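You operate a simulated robot arm through the tools that you are given. There is no shell and no other tool. Be economical: measure what you need, move in short steps, check, and stop when the job is done.

You are at the controls of a simulated two-armed robot. One attempt, no reset.

## Task
Hold the rusty sleeve on the top of mould 63 steady with one hand and put the 17 brass plug from the top of mould 63 in it with the other.

Only the result counts: the job must be done as asked and must still hold three seconds after the hand-in. Knocking over, shifting, dropping, spilling or breaking anything else fails it.

## Robot
Two 7-joint arms with two-finger parallel grippers on one trunk, on a base that drives. Base frame: it is fixed to the floor where the robot stands at the start and does not move with it; the origin is under the middle of the robot, x ahead of it, y to its left, z up. Readings come in m, rad, newtons and seconds.
The left shoulder is at the start at [0.06, 0.189, 1.049], the right one opposite. With the tool pointing down near the work surface each hand reaches from about 0.1 to 0.66 m from the robot's upright axis, wherever it stands, measured 20 degrees to its own side. Payload 3.43 kg a hand.
The tool frame of a hand sits at the grasp point between the pads (the TCP): z along the fingers, y along the line on which they close. The tips reach 0.03 m beyond it. Largest opening 0.094 m; finger width 0.028, thickness 0.01; the body of the gripper, 0.05 by 0.096 m, starts 0.055 m behind the TCP.
Orientation is that of the tool frame in the base frame, as [roll, pitch, yaw] about the fixed x, y, z axes, in that order (R = Rz(yaw) Ry(pitch) Rx(roll)). With the fingers straight down and closing along the base's y, the tool's x points along the base's -x, its y along +y and its z along -z.

## Interface
- The arms move only by the tool play_rows. It takes "left_commands", "right_commands" or both (then of equal length, played together; a hand with none holds still); each is a list of rows, each a list of 7 numbers: the shift along the tool's x, y, z in units of 250 mm (1.0 is 250 mm), then the turn, a rotation vector about the tool's x, y, z in units of 90 degrees (1.0 is 90 degrees), then the closure, from 0 (fully open) to 1 (shut). In form: [[tx, ty, tz, wx, wy, wz, fingers], ...]. A call has 1 to 12 rows; each row is the pose to reach, as a shift and turn from the pose commanded when the call began, along the tool's axes at that moment. A call with a number of a shift or a turn outside -1 to 1 is refused whole. A row lasts 0.2 s, in which the tool goes at most 0.05 m and 0.15 rad; a call with a longer step from one row to the next is refused whole, and so is a gripper value outside its range. A pose out of reach is approached as far as the arm can. The call stops where the force on the tool passes 40 N (or 10 N more than at its start, if that is more) or the arm is blocked; 0.2 s more then pass. The fingers move at their own pace (about 0.153 m/s each) and stop on an object; they squeeze with about 45 N. The grip force told is the motor's: it shows also when the fingers shut on nothing. Time passes only in rows, and 0.2 s behind the last, so rows that repeat a pose let the fingers close. It gives the time, the measured TCP pose, the force on the tool (base axes), the opening and the grip force at its end, in the units of the frame above (readings bear some noise), with the torque about the TCP (base axes, N m) and any sound that the robot's microphone picked up.
- Cameras (640 x 400 px; columns grow to the right, rows downward): "scene" is now at [0.0127, 0.008, 1.5947]; the picture's right is [0.11, -0.99, 0.00], its down [-0.79, -0.09, -0.60] and it looks along [0.60, 0.07, -0.80] (base axes); focal length 292 px, centre (320, 200). "left" rides on the left gripper at [0.076, -0.014, -0.103] in its tool frame; the picture's right is [0.18, 0.98, 0.00], its down [-0.75, 0.14, -0.64] and it looks along [-0.63, 0.12, 0.77] (tool axes); focal length 243 px, centre (320, 200). "right" rides on the right gripper at [0.076, 0.014, -0.103] in its tool frame; the picture's right is [-0.18, 0.98, 0.00], its down [-0.75, -0.14, -0.64] and it looks along [-0.63, -0.12, 0.77] (tool axes); focal length 243 px, centre (320, 200). There is no depth. A picture from a camera that has moved, and an enlarged one, comes with that camera's place and axes in the base frame and with its lens.
- camera(camera): a new picture of that camera. No time passes.
- move_column(by): slides the trunk up (or, below 0, down) by that many m; the arms and the scene camera ride with it, the base frame stays. It gives what a move gives, with no picture.
- drive_base(legs): drives the robot by 1 to 6 legs, each [ahead, left, turn to the left] in m, m and rad, along the robot's own axes; the way and the turn of a leg run together, so that a leg with both is an arc; at most 1.5 m and 3.142 rad a leg. The arms and the cameras ride along, it lands a little off, and it stops where it bumps. It gives what a move gives.
- turn_head(pan, tilt): turns the head with the scene camera to pan (to the left, within 1.501 rad either way) and tilt (down, from -0.506 to 1.204), counted from straight ahead of the robot. It gives what a move gives.
- close_up(camera, box): a new picture of the part [left, top, right, bottom] of that camera's present view, enlarged. No time passes.
- sign_off(): hands the job in; it is judged then, once.

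Go step by step. Nothing tells you exact positions but the pictures and the camera data: compare them with the known pose of the tool, close in by small moves and look again before you grip or let go. The budget is 120 turns and 108 pictures, counting those below and the enlarged ones. Unless the task says otherwise, let go and move clear before handing in.

The tools are called after "Call:" as name(argument=value, ...) on one line, values as JSON. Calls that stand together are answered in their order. play_rows: Moves the arms, as the interface text tells. Its arguments: {"type":"object","properties":{"left_commands":{"type":"array","items":{"type":"array","items":{"type":"number"}}},"right_commands":{"type":"array","items":{"type":"array","items":{"type":"number"}}}},"required":[]} The other tools are called the same way: move_column (by) slides the trunk up or down; drive_base (legs) drives the base; turn_head (pan, tilt) turns the head that bears the scene camera; camera (camera) takes a picture; close_up (camera, box) takes an enlarged picture of a part of a camera's view; sign_off () hands the job in.

At the start:

```text
t: 0.0
left_position: [0.4045, 0.3, 1.0266]
left_tool_rot: [3.141, 0.0, 3.14]
left_contact_force: [-0.4, 0.6, -0.6]
left_wrist_torque: [-0.01, 0.0, 0.01]
left_width: 0.094
left_grasp_force: 0.1
right_position: [0.3448, -0.0559, 1.1264]
right_tool_rot: [-3.141, -0.001, -3.14]
right_contact_force: [0.0, 0.7, -0.5]
right_wrist_torque: [0.02, -0.01, -0.01]
right_width: 0.094
right_grasp_force: 0.0
trunk travel left (down, up): [-0.721, 0.269]
robot x, y, heading: [-0.0028, 0.0, 0.001]
head pan, tilt: [0.108, 0.925]
```

scene: 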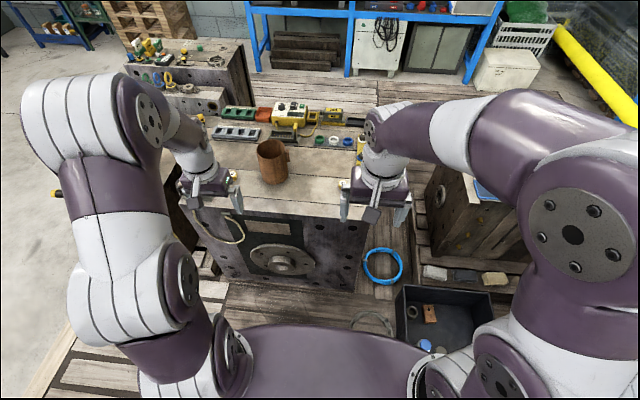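
right: 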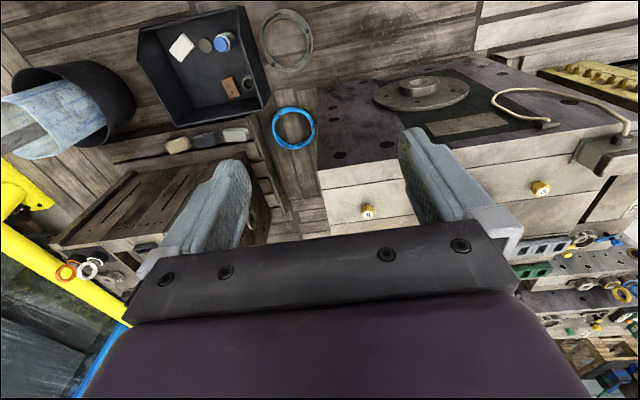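
left: 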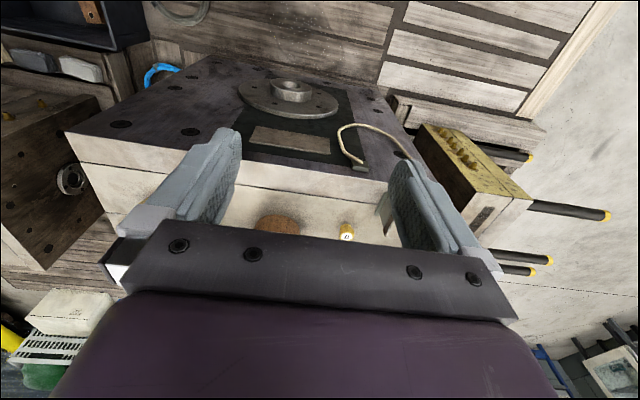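

I see a rusty sleeve on the top of the mould in front, and small brass plugs partly hidden by the hands. I take close looks first.

Call:
close_up(camera="scene", box=[180, 90, 420, 240])

Call:
close_up(camera="left", box=[200, 180, 420, 300])

Call:
close_up(camera="right", box=[310, 130, 630, 330])

```text
2.67 times, centred on (300, 165) of scene
camera zoom: at [0.0127, 0.008, 1.5947], right [0.11, -0.99, 0.0], down [-0.79, -0.09, -0.6], along [0.6, 0.07, -0.8], focal length 778 px, centre (373, 293)
```

zoom: 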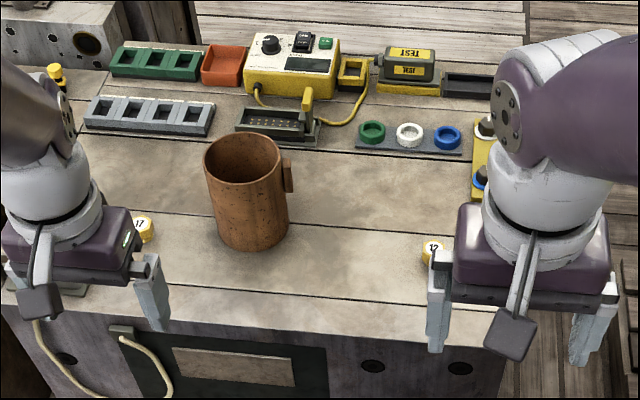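

```text
2.91 times, centred on (310, 240) of left
camera zoom: at [0.327, 0.2865, 1.1288], right [-0.18, 0.98, 0.0], down [0.75, 0.14, 0.64], along [0.63, 0.12, -0.77], focal length 706 px, centre (349, 84)
```

zoom: 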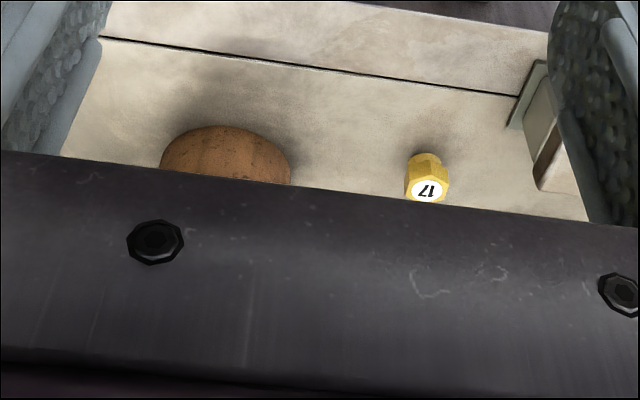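

```text
2.00 times, centred on (470, 230) of right
camera zoom: at [0.2686, -0.043, 1.2284], right [0.18, 0.98, 0.0], down [0.75, -0.14, 0.64], along [0.63, -0.12, -0.77], focal length 485 px, centre (20, 140)
```

zoom: 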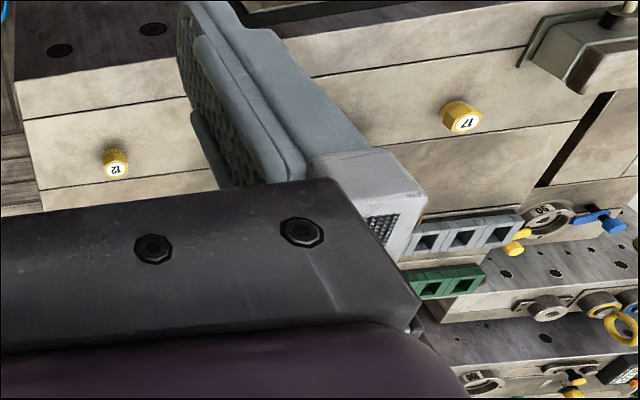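

Plug 17 is near (0.71, 0.42) and the sleeve near (0.75, 0.26), both out of reach, so I must drive. I look at the floor first.

Call:
turn_head(pan=0.5, tilt=1.2)

Call:
camera(camera="scene")

```text
t: 0.9
left_position: [0.4051, 0.3003, 1.0267]
left_tool_rot: [-3.141, 0.0, -3.142]
left_contact_force: [-0.8, 0.2, -0.2]
left_wrist_torque: [0.01, 0.0, -0.02]
left_width: 0.0941
left_grasp_force: 0.0
right_position: [0.3438, -0.0562, 1.1261]
right_tool_rot: [3.141, 0.001, -3.141]
right_contact_force: [0.2, 0.4, -0.9]
right_wrist_torque: [-0.02, 0.01, 0.02]
right_width: 0.094
right_grasp_force: 0.0
trunk travel left (down, up): [-0.721, 0.269]
robot x, y, heading: [0.0004, -0.0015, -0.001]
head pan, tilt: [0.499, 1.201]
```

```text
101 pictures are left
camera scene: at [-0.0118, 0.0267, 1.5768], right [0.48, -0.88, 0.0], down [-0.82, -0.45, -0.36], along [0.32, 0.17, -0.93], focal length 292 px, centre (320, 200)
```

scene: 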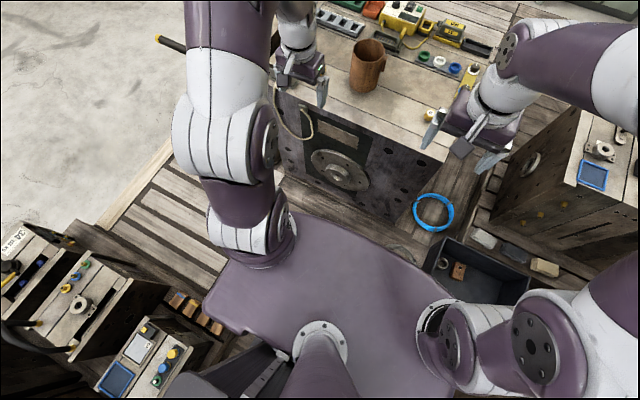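

The floor ahead looks clear; I check the left and rear-left before driving sideways.

Call:
turn_head(pan=1.4, tilt=1.1)

Call:
camera(camera="scene")

```text
t: 2.1
left_position: [0.405, 0.3005, 1.0279]
left_tool_rot: [-3.141, 0.001, 3.141]
left_contact_force: [0.0, 0.9, 0.2]
left_wrist_torque: [0.0, -0.01, -0.03]
left_width: 0.0941
left_grasp_force: 0.0
right_position: [0.3443, -0.0583, 1.1257]
right_tool_rot: [-3.141, -0.001, 3.141]
right_contact_force: [-0.1, 0.1, -0.4]
right_wrist_torque: [-0.02, 0.0, 0.01]
right_width: 0.0942
right_grasp_force: 0.0
trunk travel left (down, up): [-0.721, 0.269]
robot x, y, heading: [0.0039, 0.0002, -0.001]
head pan, tilt: [1.4, 1.1]
```

```text
100 pictures are left
camera scene: at [-0.0502, 0.0622, 1.5827], right [0.99, -0.17, 0.0], down [-0.15, -0.88, -0.45], along [0.08, 0.45, -0.89], focal length 292 px, centre (320, 200)
```

scene: 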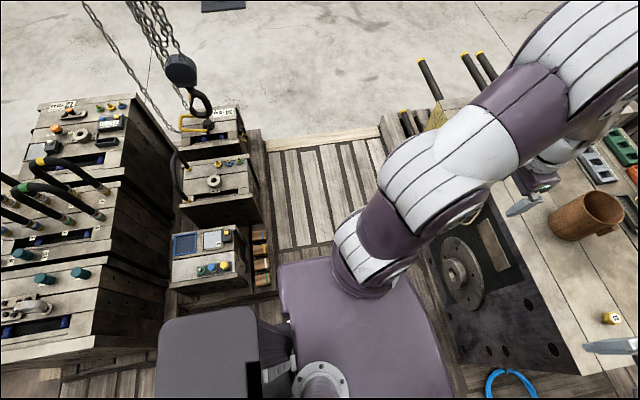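

The stack at the left-rear leaves room for roughly 0.2 m to the left. I drive ahead 0.15 and then left 0.2.

Call:
drive_base(legs=[[0.15, 0, 0], [0, 0.2, 0]])

Call:
turn_head(pan=0.3, tilt=1.0)

Call:
camera(camera="scene")

Call:
camera(camera="left")

Call:
camera(camera="right")

```text
t: 3.1
left_position: [0.4854, 0.3004, 1.026]
left_tool_rot: [3.138, -0.004, 3.14]
left_contact_force: [0.5, -0.4, -0.6]
left_wrist_torque: [-0.02, 0.05, 0.01]
left_width: 0.094
left_grasp_force: 0.1
right_position: [0.4244, -0.0581, 1.1258]
right_tool_rot: [3.141, -0.004, 3.14]
right_contact_force: [0.1, 0.0, -0.3]
right_wrist_torque: [-0.04, 0.05, 0.0]
right_width: 0.0938
right_grasp_force: 0.1
trunk travel left (down, up): [-0.721, 0.269]
robot x, y, heading: [0.0732, -0.0016, -0.001]
head pan, tilt: [1.4, 1.1]
stopped in leg 1: the robot was blocked; the commanded pose is now the measured one
```

```text
t: 4.5
left_position: [0.4786, 0.3007, 1.0278]
left_tool_rot: [-3.14, 0.001, 3.141]
left_contact_force: [0.4, 0.6, 0.5]
left_wrist_torque: [-0.05, 0.0, 0.05]
left_width: 0.0942
left_grasp_force: 0.1
right_position: [0.42, -0.0563, 1.1266]
right_tool_rot: [3.141, -0.002, 3.141]
right_contact_force: [-0.2, 0.0, 0.8]
right_wrist_torque: [0.01, -0.04, 0.0]
right_width: 0.0939
right_grasp_force: 0.1
trunk travel left (down, up): [-0.721, 0.269]
robot x, y, heading: [0.0736, 0.0005, -0.002]
head pan, tilt: [0.3, 1.0]
```

```text
99 pictures are left
camera scene: at [0.08, 0.0202, 1.5893], right [0.3, -0.95, 0.0], down [-0.8, -0.25, -0.54], along [0.52, 0.16, -0.84], focal length 292 px, centre (320, 200)
```

scene: 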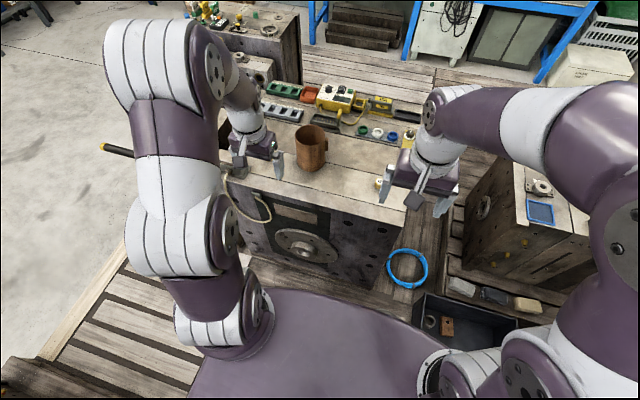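

```text
98 pictures are left
camera left: at [0.4016, 0.2862, 1.1292], right [-0.18, 0.98, 0.0], down [0.75, 0.14, 0.64], along [0.63, 0.12, -0.77], focal length 243 px, centre (320, 200)
```

left: 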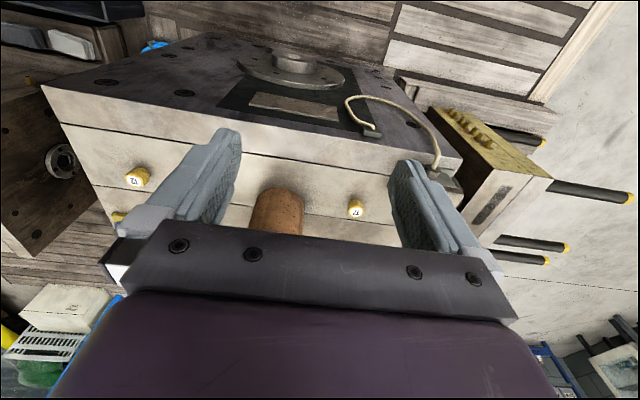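

```text
97 pictures are left
camera right: at [0.3432, -0.0434, 1.2288], right [0.18, 0.98, 0.0], down [0.75, -0.14, 0.64], along [0.63, -0.12, -0.77], focal length 243 px, centre (320, 200)
```

right: 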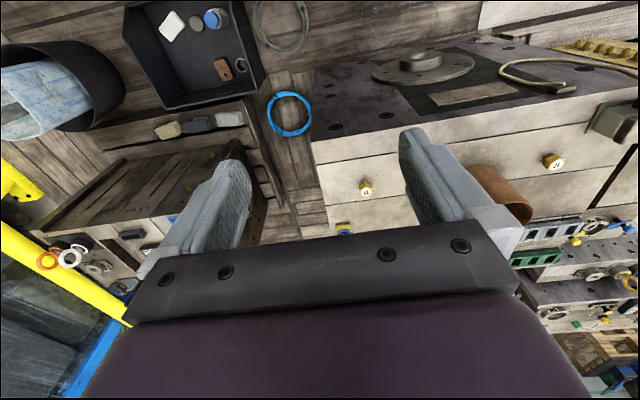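

The base was blocked after 7 cm; I look for what it met.

Call:
turn_head(pan=-0.2, tilt=1.2)

Call:
camera(camera="scene")

Call:
close_up(camera="right", box=[120, 0, 440, 180])

Call:
turn_head(pan=1.5, tilt=1.2)

Call:
camera(camera="scene")

```text
t: 5.4
left_position: [0.4813, 0.3002, 1.0272]
left_tool_rot: [-3.141, 0.0, 3.14]
left_contact_force: [-0.7, 0.1, 0.6]
left_wrist_torque: [0.03, 0.01, -0.01]
left_width: 0.0943
left_grasp_force: 0.1
right_position: [0.4197, -0.0569, 1.1256]
right_tool_rot: [-3.141, 0.001, -3.141]
right_contact_force: [0.5, -0.1, 0.6]
right_wrist_torque: [-0.02, 0.03, 0.0]
right_width: 0.0939
right_grasp_force: 0.0
trunk travel left (down, up): [-0.721, 0.269]
robot x, y, heading: [0.0781, 0.0033, -0.003]
head pan, tilt: [-0.201, 1.201]
```

```text
96 pictures are left
camera scene: at [0.069, -0.0115, 1.5768], right [-0.2, -0.98, 0.0], down [-0.91, 0.18, -0.36], along [0.36, -0.07, -0.93], focal length 292 px, centre (320, 200)
```

scene: 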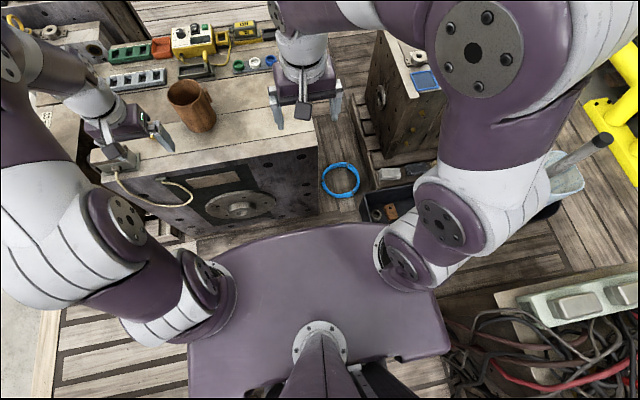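

```text
2.00 times, centred on (280, 90) of right
camera zoom: at [0.3437, -0.0434, 1.2287], right [0.18, 0.98, 0.0], down [0.75, -0.14, 0.64], along [0.63, -0.12, -0.77], focal length 485 px, centre (400, 420)
```

zoom: 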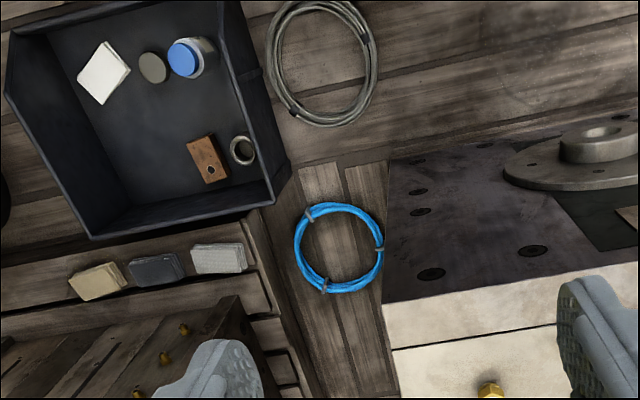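

```text
t: 7.1
left_position: [0.4799, 0.3, 1.0266]
left_tool_rot: [-3.141, -0.001, -3.141]
left_contact_force: [0.2, -0.8, 0.6]
left_wrist_torque: [-0.02, 0.02, 0.0]
left_width: 0.094
left_grasp_force: 0.1
right_position: [0.4184, -0.0581, 1.1264]
right_tool_rot: [3.14, 0.0, 3.141]
right_contact_force: [-0.5, -0.2, 0.5]
right_wrist_torque: [0.0, -0.02, 0.02]
right_width: 0.0938
right_grasp_force: 0.1
trunk travel left (down, up): [-0.721, 0.269]
robot x, y, heading: [0.0757, 0.0009, 0.0]
head pan, tilt: [1.499, 1.201]
```

```text
94 pictures are left
camera scene: at [0.0181, 0.0553, 1.5767], right [1.0, -0.07, 0.0], down [-0.07, -0.93, -0.36], along [0.03, 0.36, -0.93], focal length 292 px, centre (320, 200)
```

scene: 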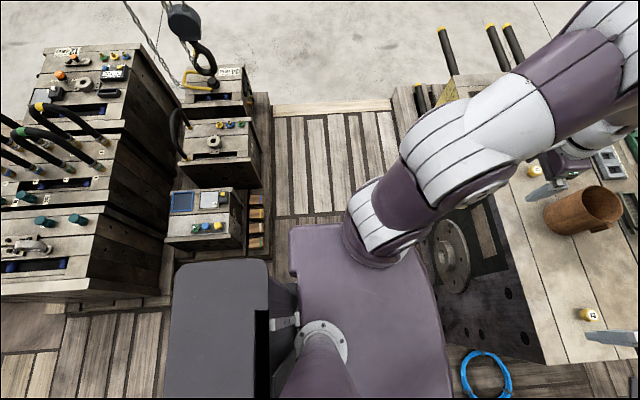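

The blocker is probably the dark bin or the grey cable ring at the front right (neither has moved). I back up slightly and go left a first step.

Call:
drive_base(legs=[[-0.02, 0, 0], [0, 0.14, 0]])

Call:
camera(camera="scene")

Call:
camera(camera="right")

```text
t: 8.9
left_position: [0.4591, 0.4417, 1.0262]
left_tool_rot: [3.141, -0.001, 3.141]
left_contact_force: [0.6, -0.1, -0.2]
left_wrist_torque: [0.02, 0.03, 0.0]
left_width: 0.0938
left_grasp_force: 0.0
right_position: [0.3994, 0.0832, 1.1261]
right_tool_rot: [-3.141, 0.001, -3.141]
right_contact_force: [0.1, 0.7, 0.3]
right_wrist_torque: [-0.02, 0.0, -0.02]
right_width: 0.0941
right_grasp_force: 0.0
trunk travel left (down, up): [-0.721, 0.269]
robot x, y, heading: [0.0548, 0.1424, 0.001]
head pan, tilt: [1.499, 1.201]
```

```text
93 pictures are left
camera scene: at [-0.0017, 0.1961, 1.5768], right [1.0, -0.07, 0.0], down [-0.07, -0.93, -0.36], along [0.03, 0.36, -0.93], focal length 292 px, centre (320, 200)
```

scene: 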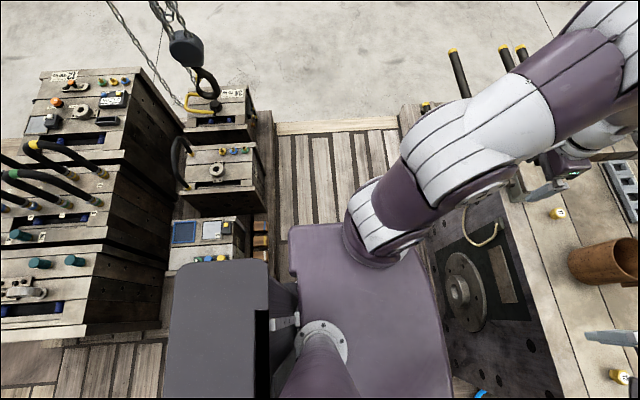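

```text
92 pictures are left
camera right: at [0.3237, 0.0976, 1.2286], right [0.18, 0.98, 0.0], down [0.75, -0.14, 0.64], along [0.63, -0.12, -0.77], focal length 243 px, centre (320, 200)
```

right: 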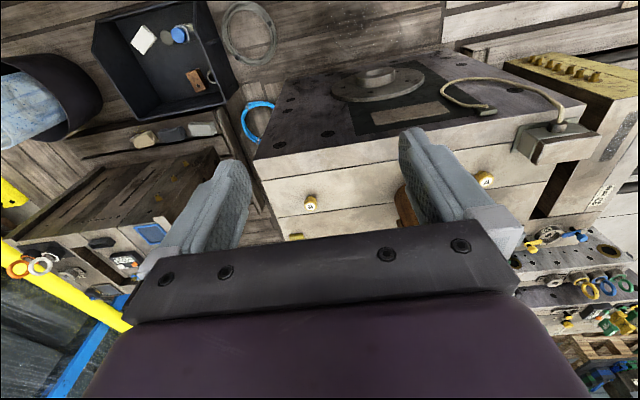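

No contact and nothing moved. I continue left and slightly ahead, then ahead.

Call:
drive_base(legs=[[0.015, 0.08, 0]])

Call:
drive_base(legs=[[0.08, 0.0, 0]])

Call:
camera(camera="right")

```text
t: 9.9
left_position: [0.4753, 0.5232, 1.0273]
left_tool_rot: [3.141, -0.002, 3.141]
left_contact_force: [-0.6, 0.1, -0.3]
left_wrist_torque: [-0.03, 0.0, 0.01]
left_width: 0.0938
left_grasp_force: 0.0
right_position: [0.4155, 0.1647, 1.1275]
right_tool_rot: [3.141, 0.001, 3.142]
right_contact_force: [-1.0, 0.2, -0.5]
right_wrist_torque: [-0.03, 0.02, 0.04]
right_width: 0.094
right_grasp_force: 0.2
trunk travel left (down, up): [-0.721, 0.269]
robot x, y, heading: [0.072, 0.2246, -0.004]
head pan, tilt: [1.499, 1.201]
```

```text
t: 11.0
left_position: [0.553, 0.5214, 1.0271]
left_tool_rot: [-3.141, 0.0, 3.14]
left_contact_force: [-0.6, -0.4, -0.1]
left_wrist_torque: [0.01, -0.02, 0.0]
left_width: 0.094
left_grasp_force: 0.1
right_position: [0.4932, 0.1638, 1.1266]
right_tool_rot: [3.14, 0.0, -3.141]
right_contact_force: [0.0, -0.8, 0.0]
right_wrist_torque: [-0.01, -0.01, 0.03]
right_width: 0.0939
right_grasp_force: 0.0
trunk travel left (down, up): [-0.721, 0.269]
robot x, y, heading: [0.1493, 0.2213, 0.002]
head pan, tilt: [1.499, 1.201]
```

```text
91 pictures are left
camera right: at [0.4165, 0.1781, 1.2286], right [0.18, 0.98, 0.0], down [0.75, -0.14, 0.64], along [0.63, -0.12, -0.77], focal length 243 px, centre (320, 200)
```

right: 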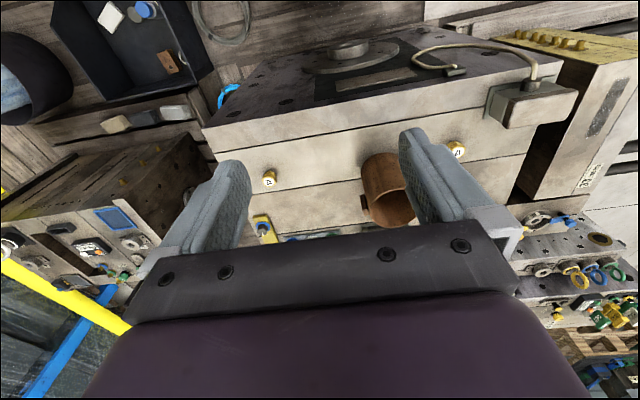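

The drive was clear. I go 5 cm further and look at the workpieces.

Call:
drive_base(legs=[[0.05, 0.02, 0]])

Call:
turn_head(pan=0.1, tilt=0.95)

Call:
camera(camera="scene")

Call:
close_up(camera="right", box=[230, 100, 520, 280])

Call:
close_up(camera="scene", box=[200, 80, 440, 230])

```text
t: 11.9
left_position: [0.6012, 0.5411, 1.0288]
left_tool_rot: [3.139, 0.002, 3.141]
left_contact_force: [-0.6, -0.1, -0.2]
left_wrist_torque: [0.0, -0.02, -0.02]
left_width: 0.0941
left_grasp_force: 0.0
right_position: [0.5396, 0.1838, 1.1263]
right_tool_rot: [3.141, 0.002, 3.141]
right_contact_force: [-0.3, 0.4, 1.0]
right_wrist_torque: [0.01, 0.02, 0.0]
right_width: 0.0941
right_grasp_force: 0.0
trunk travel left (down, up): [-0.721, 0.269]
robot x, y, heading: [0.1956, 0.2405, -0.006]
head pan, tilt: [1.499, 1.201]
```

```text
t: 13.5
left_position: [0.6019, 0.5404, 1.0263]
left_tool_rot: [-3.14, 0.002, 3.14]
left_contact_force: [0.4, -0.7, 0.5]
left_wrist_torque: [0.0, -0.02, -0.02]
left_width: 0.0939
left_grasp_force: 0.1
right_position: [0.5411, 0.1833, 1.127]
right_tool_rot: [3.141, 0.002, 3.141]
right_contact_force: [0.3, 0.5, -0.3]
right_wrist_torque: [0.01, 0.01, -0.01]
right_width: 0.0941
right_grasp_force: 0.2
trunk travel left (down, up): [-0.721, 0.269]
robot x, y, heading: [0.1983, 0.2412, -0.0]
head pan, tilt: [0.099, 0.949]
```

```text
90 pictures are left
camera scene: at [0.2084, 0.2484, 1.5929], right [0.1, -1.0, 0.0], down [-0.81, -0.08, -0.58], along [0.58, 0.06, -0.81], focal length 292 px, centre (320, 200)
```

scene: 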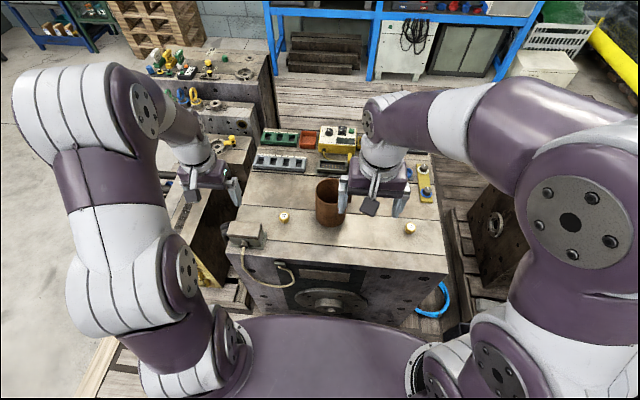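

```text
2.21 times, centred on (375, 190) of right
camera zoom: at [0.4655, 0.1977, 1.2288], right [0.18, 0.98, 0.0], down [0.75, -0.14, 0.64], along [0.63, -0.12, -0.77], focal length 535 px, centre (199, 222)
```

zoom: 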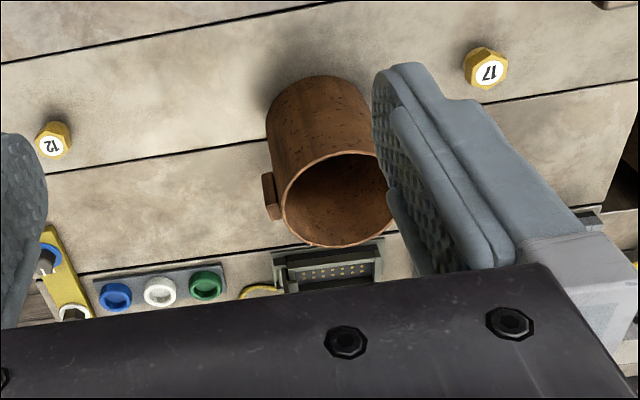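

```text
2.67 times, centred on (320, 155) of scene
camera zoom: at [0.2084, 0.2484, 1.5929], right [0.1, -1.0, 0.0], down [-0.81, -0.08, -0.58], along [0.58, 0.06, -0.81], focal length 778 px, centre (320, 320)
```

zoom: 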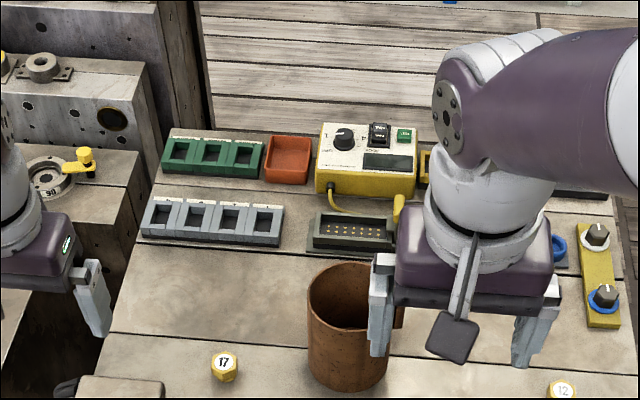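

The base is well placed: sleeve centre about (0.765, 0.273), rim about z 0.87, a lug on its right side; plug 17 near (0.722, 0.424). I bring both hands above, turned 90° so they close along x, the left over the plug and the right by the lug.

Call:
play_rows(left_commands=[[-0.04, -0.039, 0.042, 0, 0, 0.0833, 0], [-0.08, -0.078, 0.084, 0, 0, 0.1667, 0], [-0.12, -0.117, 0.126, 0, 0, 0.25, 0], [-0.16, -0.155, 0.168, 0, 0, 0.3333, 0], [-0.2, -0.194, 0.21, 0, 0, 0.4167, 0], [-0.24, -0.233, 0.252, 0, 0, 0.5, 0], [-0.28, -0.272, 0.294, 0, 0, 0.5833, 0], [-0.32, -0.311, 0.336, 0, 0, 0.6667, 0], [-0.36, -0.35, 0.378, 0, 0, 0.75, 0], [-0.4, -0.388, 0.42, 0, 0, 0.8333, 0], [-0.44, -0.427, 0.462, 0, 0, 0.9167, 0], [-0.48, -0.466, 0.504, 0, 0, 1, 0]], right_commands=[[-0.075, -0.008, 0.049, 0, 0, -0.0833, 0], [-0.149, -0.015, 0.098, 0, 0, -0.1667, 0], [-0.224, -0.023, 0.147, 0, 0, -0.25, 0], [-0.299, -0.031, 0.196, 0, 0, -0.3333, 0], [-0.373, -0.038, 0.245, 0, 0, -0.4167, 0], [-0.448, -0.046, 0.294, 0, 0, -0.5, 0], [-0.523, -0.054, 0.343, 0, 0, -0.5833, 0], [-0.597, -0.061, 0.392, 0, 0, -0.6667, 0], [-0.672, -0.069, 0.441, 0, 0, -0.75, 0], [-0.747, -0.077, 0.49, 0, 0, -0.8333, 0], [-0.821, -0.084, 0.539, 0, 0, -0.9167, 0], [-0.896, -0.092, 0.588, 0, 0, -1, 0]])

Call:
camera(camera="left")

Call:
camera(camera="right")

Call:
camera(camera="scene")

```text
t: 16.1
left_position: [0.7255, 0.4244, 0.9004]
left_tool_rot: [-3.14, -0.001, 1.568]
left_contact_force: [0.1, -0.5, 0.2]
left_wrist_torque: [0.01, -0.01, 0.02]
left_width: 0.0942
left_grasp_force: 0.1
right_position: [0.7666, 0.1601, 0.9779]
right_tool_rot: [3.14, 0.0, -1.57]
right_contact_force: [0.9, 0.2, -0.8]
right_wrist_torque: [-0.01, 0.0, 0.01]
right_width: 0.094
right_grasp_force: 0.0
trunk travel left (down, up): [-0.721, 0.269]
robot x, y, heading: [0.1987, 0.2456, -0.001]
head pan, tilt: [0.099, 0.949]
```

```text
87 pictures are left
camera left: at [0.7097, 0.5009, 1.0023], right [0.98, 0.18, 0.0], down [0.14, -0.75, 0.64], along [0.12, -0.63, -0.77], focal length 243 px, centre (320, 200)
```

left: 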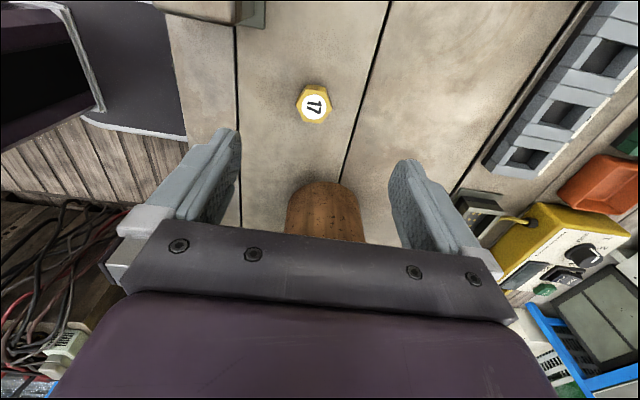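

```text
86 pictures are left
camera right: at [0.753, 0.0829, 1.0806], right [-0.98, 0.18, 0.0], down [0.14, 0.75, 0.64], along [0.12, 0.63, -0.77], focal length 243 px, centre (320, 200)
```

right: 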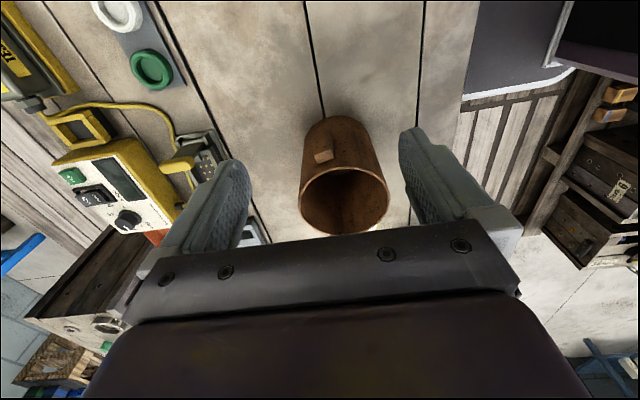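

```text
85 pictures are left
camera scene: at [0.2115, 0.2481, 1.5929], right [0.1, -1.0, 0.0], down [-0.81, -0.08, -0.58], along [0.58, 0.06, -0.81], focal length 292 px, centre (320, 200)
```

scene: 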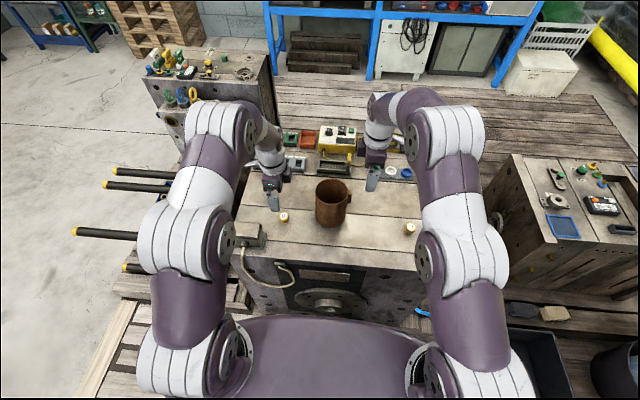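

Both hands are where wanted. I take enlarged views for exact positions of the lug and rim.

Call:
close_up(camera="right", box=[280, 100, 408, 240])

Call:
close_up(camera="scene", box=[250, 150, 400, 244])

Call:
close_up(camera="left", box=[240, 60, 400, 250])

```text
2.86 times, centred on (344, 170) of right
camera zoom: at [0.753, 0.0829, 1.0806], right [-0.98, 0.18, 0.0], down [0.14, 0.75, 0.64], along [0.12, 0.63, -0.77], focal length 693 px, centre (251, 286)
```

zoom: 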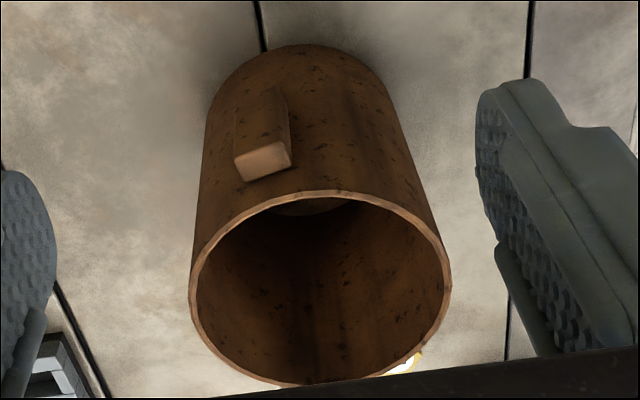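

```text
4.26 times, centred on (325, 197) of scene
camera zoom: at [0.2115, 0.2481, 1.5929], right [0.1, -1.0, 0.0], down [-0.81, -0.08, -0.58], along [0.58, 0.06, -0.81], focal length 1241 px, centre (299, 213)
```

zoom: 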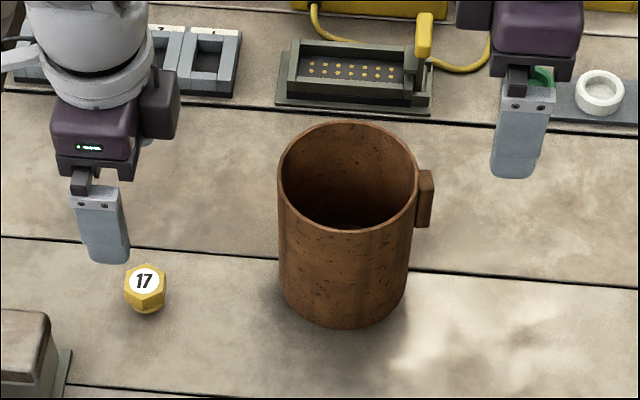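

```text
2.11 times, centred on (320, 155) of left
camera zoom: at [0.7097, 0.5009, 1.0023], right [0.98, 0.18, 0.0], down [0.14, -0.75, 0.64], along [0.12, -0.63, -0.77], focal length 511 px, centre (320, 295)
```

zoom: 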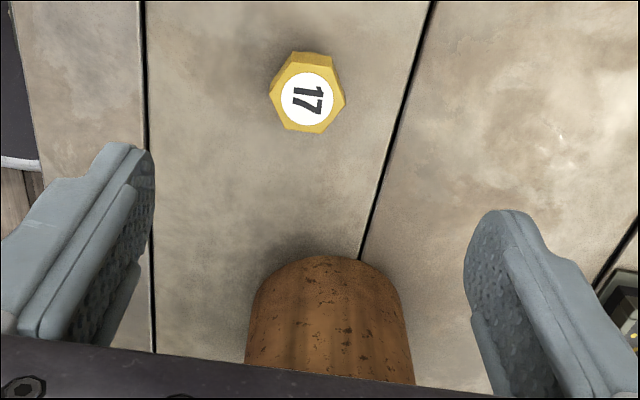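

Sleeve centre is (0.760, 0.269), rim z 0.868; the lug points about 13° off −y with its top near z 0.86. I turn the right hand 13.5° and move it just above the lug.

Call:
play_rows(right_commands=[[-0.04, -0.01, 0.07, 0, 0, -0.04, 0], [-0.085, -0.018, 0.145, 0, 0, -0.08, 0], [-0.13, -0.027, 0.22, 0, 0, -0.12, 0], [-0.171, -0.035, 0.292, 0, 0, -0.15, 0], [-0.171, -0.035, 0.292, 0, 0, -0.15, 0]])

Call:
camera(camera="right")

Call:
close_up(camera="scene", box=[270, 140, 420, 234])

Call:
close_up(camera="left", box=[240, 150, 400, 250])

```text
t: 17.3
left_position: [0.7219, 0.4249, 0.9006]
left_tool_rot: [3.14, -0.001, 1.57]
left_contact_force: [-0.2, -0.7, -0.3]
left_wrist_torque: [-0.03, 0.0, -0.02]
left_width: 0.0941
left_grasp_force: 0.1
right_position: [0.7748, 0.2033, 0.9072]
right_tool_rot: [-3.14, 0.0, -1.335]
right_contact_force: [-1.4, 0.3, -0.1]
right_wrist_torque: [-0.01, 0.01, 0.04]
right_width: 0.0938
right_grasp_force: 0.1
trunk travel left (down, up): [-0.721, 0.269]
robot x, y, heading: [0.1974, 0.2415, -0.005]
head pan, tilt: [0.099, 0.949]
```

```text
81 pictures are left
camera right: at [0.7793, 0.1252, 1.0091], right [-1.0, -0.05, 0.0], down [-0.04, 0.77, 0.64], along [-0.03, 0.64, -0.77], focal length 243 px, centre (320, 200)
```

right: 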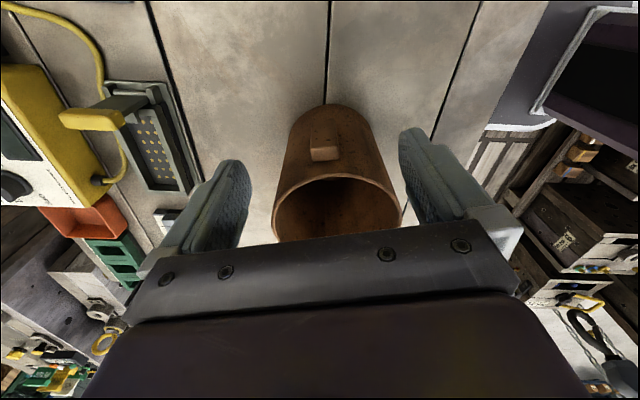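

```text
4.26 times, centred on (345, 187) of scene
camera zoom: at [0.2082, 0.2482, 1.593], right [0.1, -1.0, 0.0], down [-0.81, -0.08, -0.58], along [0.58, 0.06, -0.81], focal length 1241 px, centre (214, 255)
```

zoom: 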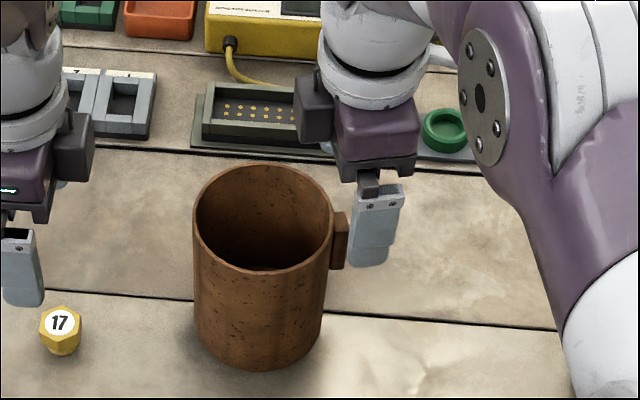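

```text
4.00 times, centred on (320, 200) of left
camera zoom: at [0.7073, 0.5011, 1.0035], right [0.98, 0.18, 0.0], down [0.14, -0.75, 0.64], along [0.12, -0.63, -0.77], focal length 970 px, centre (320, 200)
```

zoom: 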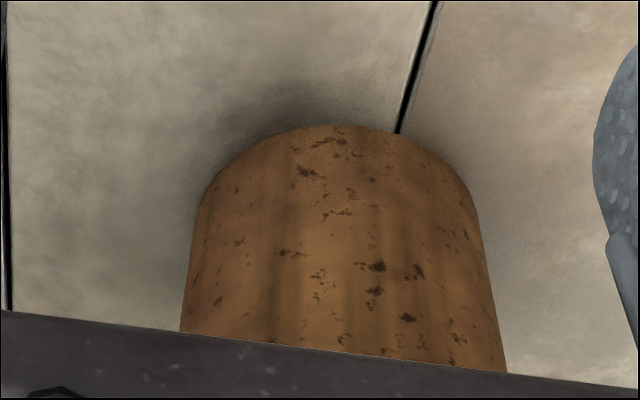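

The right hand sits correctly around the lug. I descend 6 cm, then check before closing.

Call:
play_rows(right_commands=[[0.008, 0, 0.06, 0, 0, 0, 0], [0.008, 0, 0.12, 0, 0, 0, 0], [0.008, 0, 0.18, 0, 0, 0, 0.2], [0.008, 0, 0.24, 0, 0, 0, 0.3], [0.008, 0, 0.24, 0, 0, 0, 0.4], [0.008, 0, 0.24, 0, 0, 0, 0.4]])

Call:
camera(camera="right")

Call:
close_up(camera="scene", box=[270, 140, 420, 234])

```text
t: 18.7
left_position: [0.7244, 0.4247, 0.9023]
left_tool_rot: [-3.141, 0.0, 1.569]
left_contact_force: [-0.7, -0.1, -0.3]
left_wrist_torque: [0.02, 0.0, -0.01]
left_width: 0.0941
left_grasp_force: 0.0
right_position: [0.7749, 0.202, 0.8458]
right_tool_rot: [-3.141, 0.0, -1.334]
right_contact_force: [0.0, -0.5, -0.1]
right_wrist_torque: [0.03, -0.03, 0.01]
right_width: 0.0563
right_grasp_force: 0.0
trunk travel left (down, up): [-0.721, 0.269]
robot x, y, heading: [0.201, 0.2416, 0.001]
head pan, tilt: [0.099, 0.949]
```

```text
78 pictures are left
camera right: at [0.7796, 0.1235, 0.948], right [-1.0, -0.05, 0.0], down [-0.04, 0.77, 0.64], along [-0.03, 0.64, -0.77], focal length 243 px, centre (320, 200)
```

right: 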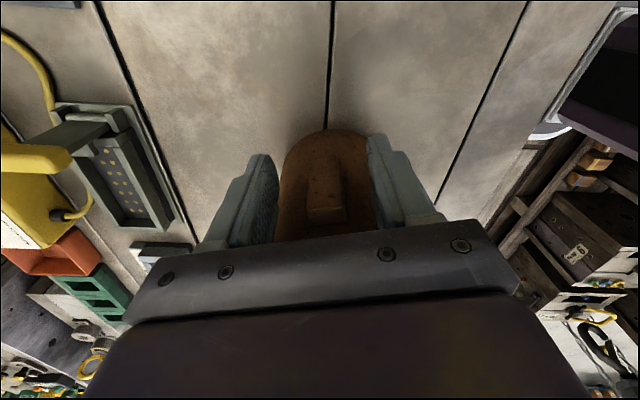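

```text
4.26 times, centred on (345, 187) of scene
camera zoom: at [0.2089, 0.2484, 1.5929], right [0.1, -1.0, 0.0], down [-0.81, -0.08, -0.58], along [0.58, 0.06, -0.81], focal length 1241 px, centre (214, 255)
```

zoom: 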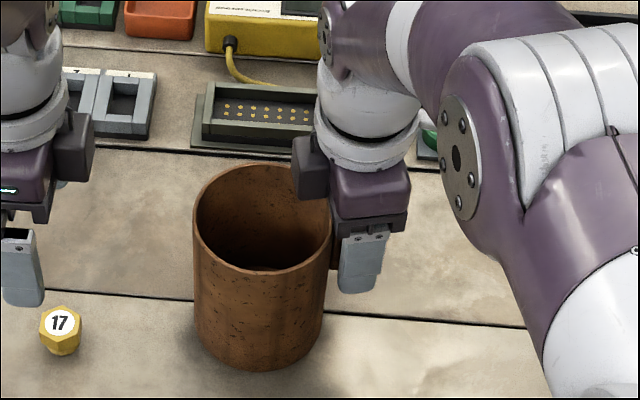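

The lug is centred between the fingers. I close the right hand on it.

Call:
play_rows(right_commands=[[0, 0, 0, 0, 0, 0, 0.6], [0, 0, 0, 0, 0, 0, 0.7], [0, 0, 0, 0, 0, 0, 0.8], [0, 0, 0, 0, 0, 0, 1], [0, 0, 0, 0, 0, 0, 1]])

Call:
close_up(camera="scene", box=[270, 140, 420, 234])

Call:
camera(camera="right")

```text
t: 19.9
left_position: [0.7238, 0.4246, 0.901]
left_tool_rot: [-3.141, -0.001, 1.568]
left_contact_force: [-0.8, 0.4, -0.7]
left_wrist_torque: [-0.04, 0.01, -0.01]
left_width: 0.0939
left_grasp_force: 0.0
right_position: [0.7765, 0.2003, 0.8476]
right_tool_rot: [3.141, 0.001, -1.336]
right_contact_force: [-0.3, -0.1, -0.3]
right_wrist_torque: [0.04, 0.0, 0.0]
right_width: 0.0239
right_grasp_force: 45.1
trunk travel left (down, up): [-0.721, 0.269]
robot x, y, heading: [0.1969, 0.2434, -0.003]
head pan, tilt: [0.099, 0.949]
```

```text
4.26 times, centred on (345, 187) of scene
camera zoom: at [0.209, 0.2484, 1.5929], right [0.1, -1.0, 0.0], down [-0.81, -0.08, -0.58], along [0.58, 0.06, -0.81], focal length 1241 px, centre (214, 255)
```

zoom: 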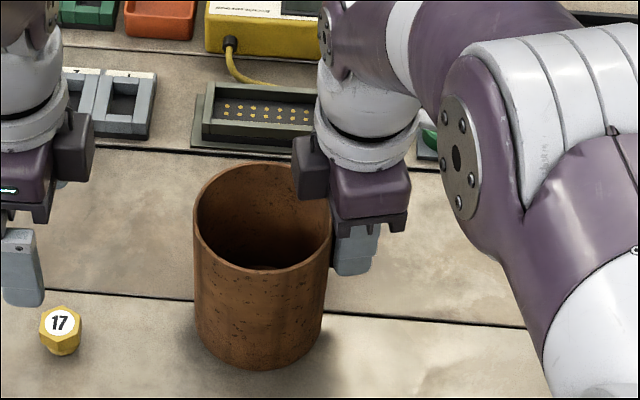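

```text
75 pictures are left
camera right: at [0.7797, 0.1234, 0.9481], right [-1.0, -0.05, 0.0], down [-0.04, 0.77, 0.64], along [-0.03, 0.64, -0.77], focal length 243 px, centre (320, 200)
```

right: 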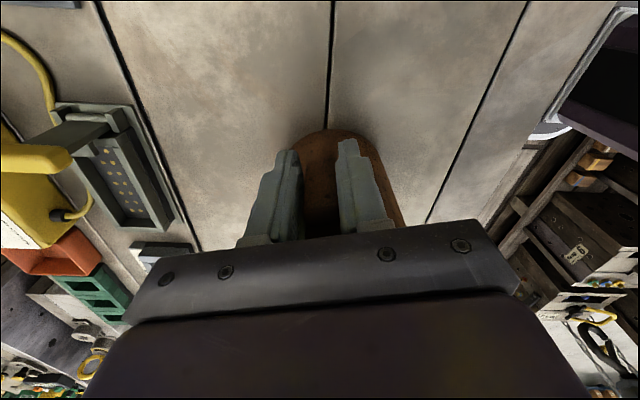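

The right hand holds the lug firmly and the sleeve has not moved. Now the left hand descends over plug 17 at (0.718, 0.4235).

Call:
play_rows(left_commands=[[-0.008, 0, 0.1, 0, 0, 0, 0.2], [-0.016, 0, 0.2, 0, 0, 0, 0.3], [-0.016, 0, 0.3, 0, 0, 0, 0.3], [-0.016, 0, 0.38, 0, 0, 0, 0.3], [-0.016, 0, 0.38, 0, 0, 0, 0.3]])

Call:
camera(camera="left")

Call:
close_up(camera="scene", box=[220, 160, 370, 254])

```text
t: 21.1
left_position: [0.7219, 0.4228, 0.8042]
left_tool_rot: [3.141, -0.001, 1.57]
left_contact_force: [0.4, 0.4, 0.0]
left_wrist_torque: [0.0, 0.01, 0.03]
left_width: 0.0659
left_grasp_force: 0.1
right_position: [0.7749, 0.2012, 0.8452]
right_tool_rot: [-3.141, 0.002, -1.337]
right_contact_force: [-0.8, 0.3, 0.8]
right_wrist_torque: [-0.02, -0.02, 0.0]
right_width: 0.0237
right_grasp_force: 45.4
trunk travel left (down, up): [-0.721, 0.269]
robot x, y, heading: [0.1985, 0.2427, 0.002]
head pan, tilt: [0.099, 0.949]
```

```text
74 pictures are left
camera left: at [0.7064, 0.4986, 0.9077], right [0.98, 0.18, 0.0], down [0.14, -0.75, 0.64], along [0.12, -0.63, -0.77], focal length 243 px, centre (320, 200)
```

left: 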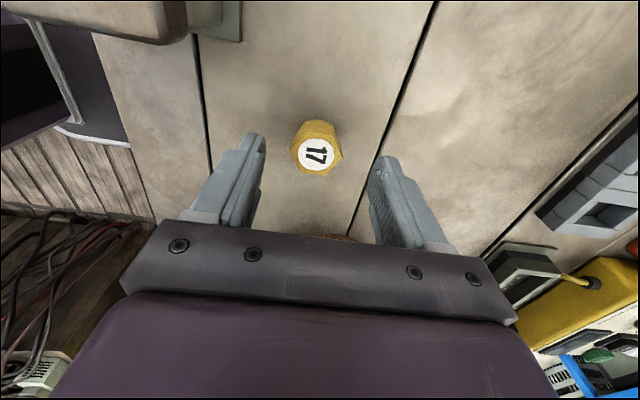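

```text
4.26 times, centred on (295, 207) of scene
camera zoom: at [0.209, 0.2484, 1.5929], right [0.1, -1.0, 0.0], down [-0.81, -0.08, -0.58], along [0.58, 0.06, -0.81], focal length 1241 px, centre (426, 170)
```

zoom: 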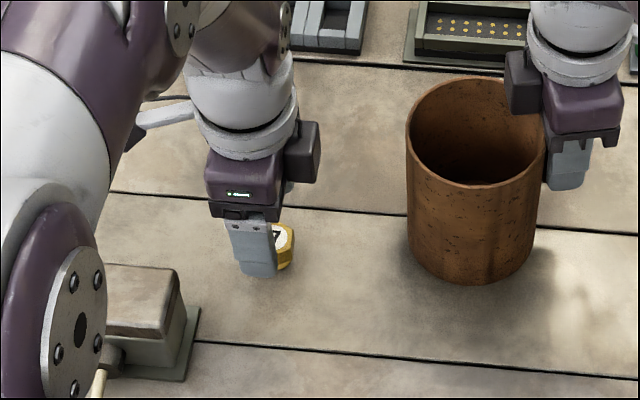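

The plug is centred between the left fingers. I descend and close.

Call:
play_rows(left_commands=[[0, 0, 0.05, 0, 0, 0, 0.3], [0, 0, 0.104, 0, 0, 0, 0.3], [0, 0, 0.104, 0, 0, 0, 0.5], [0, 0, 0.104, 0, 0, 0, 0.6], [0, 0, 0.104, 0, 0, 0, 0.8], [0, 0, 0.104, 0, 0, 0, 1], [0, 0, 0.104, 0, 0, 0, 1]])

Call:
camera(camera="left")

```text
t: 22.7
left_position: [0.7222, 0.4212, 0.7801]
left_tool_rot: [3.14, 0.0, 1.568]
left_contact_force: [-0.9, -0.1, -0.3]
left_wrist_torque: [-0.02, 0.0, -0.01]
left_width: 0.03
left_grasp_force: 44.8
right_position: [0.7766, 0.2017, 0.8463]
right_tool_rot: [3.141, 0.0, -1.334]
right_contact_force: [0.5, 0.2, 0.3]
right_wrist_torque: [-0.02, 0.01, 0.0]
right_width: 0.0236
right_grasp_force: 45.0
trunk travel left (down, up): [-0.721, 0.269]
robot x, y, heading: [0.1985, 0.238, -0.001]
head pan, tilt: [0.099, 0.949]
```

```text
72 pictures are left
camera left: at [0.7068, 0.4974, 0.8823], right [0.98, 0.18, 0.0], down [0.14, -0.75, 0.64], along [0.12, -0.63, -0.77], focal length 243 px, centre (320, 200)
```

left: 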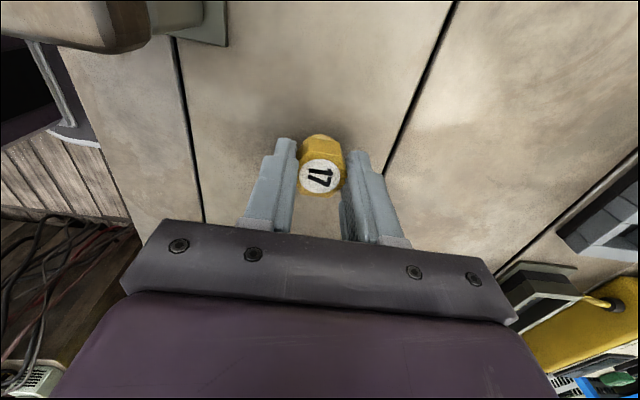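

Plug gripped (width 30 mm, 45 N). I lift it clear and tilt the left hand 30° so that its body stays away from the right hand.

Call:
play_rows(left_commands=[[0, 0, -0.08, 0, 0, 0, 1], [0, 0, -0.2, 0, 0, 0, 1], [0, 0, -0.32, 0, -0.07, 0, 1], [0, 0, -0.44, 0, -0.14, 0, 1], [0, 0, -0.54, 0, -0.21, 0, 1], [0, 0, -0.62, 0, -0.28, 0, 1], [0, 0, -0.62, 0, -0.333, 0, 1], [0, 0, -0.62, 0, -0.333, 0, 1]])

Call:
camera(camera="left")

Call:
camera(camera="scene")

Call:
close_up(camera="scene", box=[220, 120, 400, 232])

```text
t: 24.5
left_position: [0.722, 0.4209, 0.9354]
left_tool_rot: [-3.142, 0.523, 1.567]
left_contact_force: [0.0, -0.1, -1.2]
left_wrist_torque: [0.03, 0.03, 0.03]
left_width: 0.03
left_grasp_force: 44.8
right_position: [0.7756, 0.203, 0.8477]
right_tool_rot: [3.141, -0.001, -1.334]
right_contact_force: [0.5, 0.0, 0.6]
right_wrist_torque: [-0.04, 0.02, -0.03]
right_width: 0.0238
right_grasp_force: 45.3
trunk travel left (down, up): [-0.721, 0.269]
robot x, y, heading: [0.1972, 0.2404, -0.0]
head pan, tilt: [0.099, 0.949]
```

```text
71 pictures are left
camera left: at [0.7068, 0.5377, 0.9849], right [0.98, 0.16, -0.09], down [0.14, -0.33, 0.93], along [0.12, -0.93, -0.35], focal length 243 px, centre (320, 200)
```

left: 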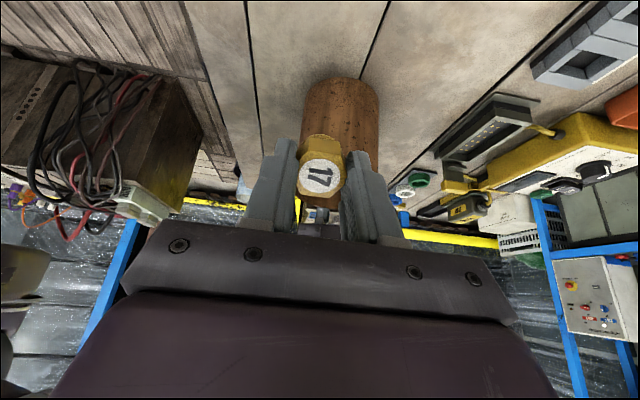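

```text
70 pictures are left
camera scene: at [0.209, 0.2484, 1.5929], right [0.1, -1.0, 0.0], down [-0.81, -0.08, -0.58], along [0.58, 0.06, -0.81], focal length 292 px, centre (320, 200)
```

scene: 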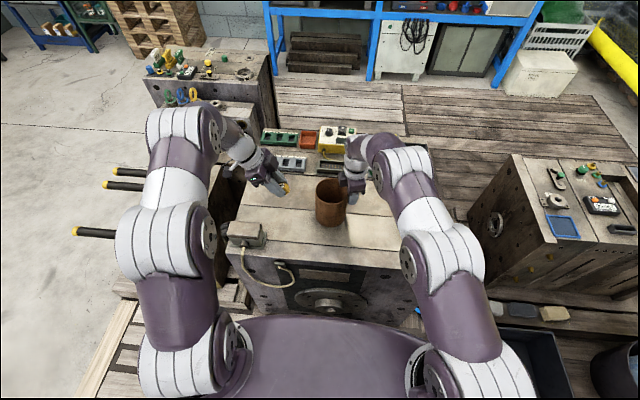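

```text
3.56 times, centred on (310, 176) of scene
camera zoom: at [0.209, 0.2484, 1.5929], right [0.1, -1.0, 0.0], down [-0.81, -0.08, -0.58], along [0.58, 0.06, -0.81], focal length 1037 px, centre (356, 285)
```

zoom: 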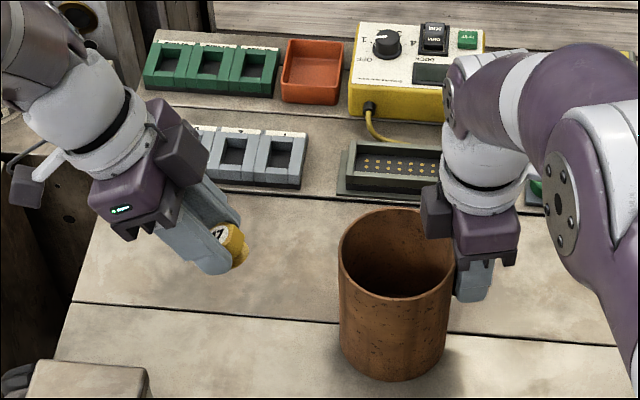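

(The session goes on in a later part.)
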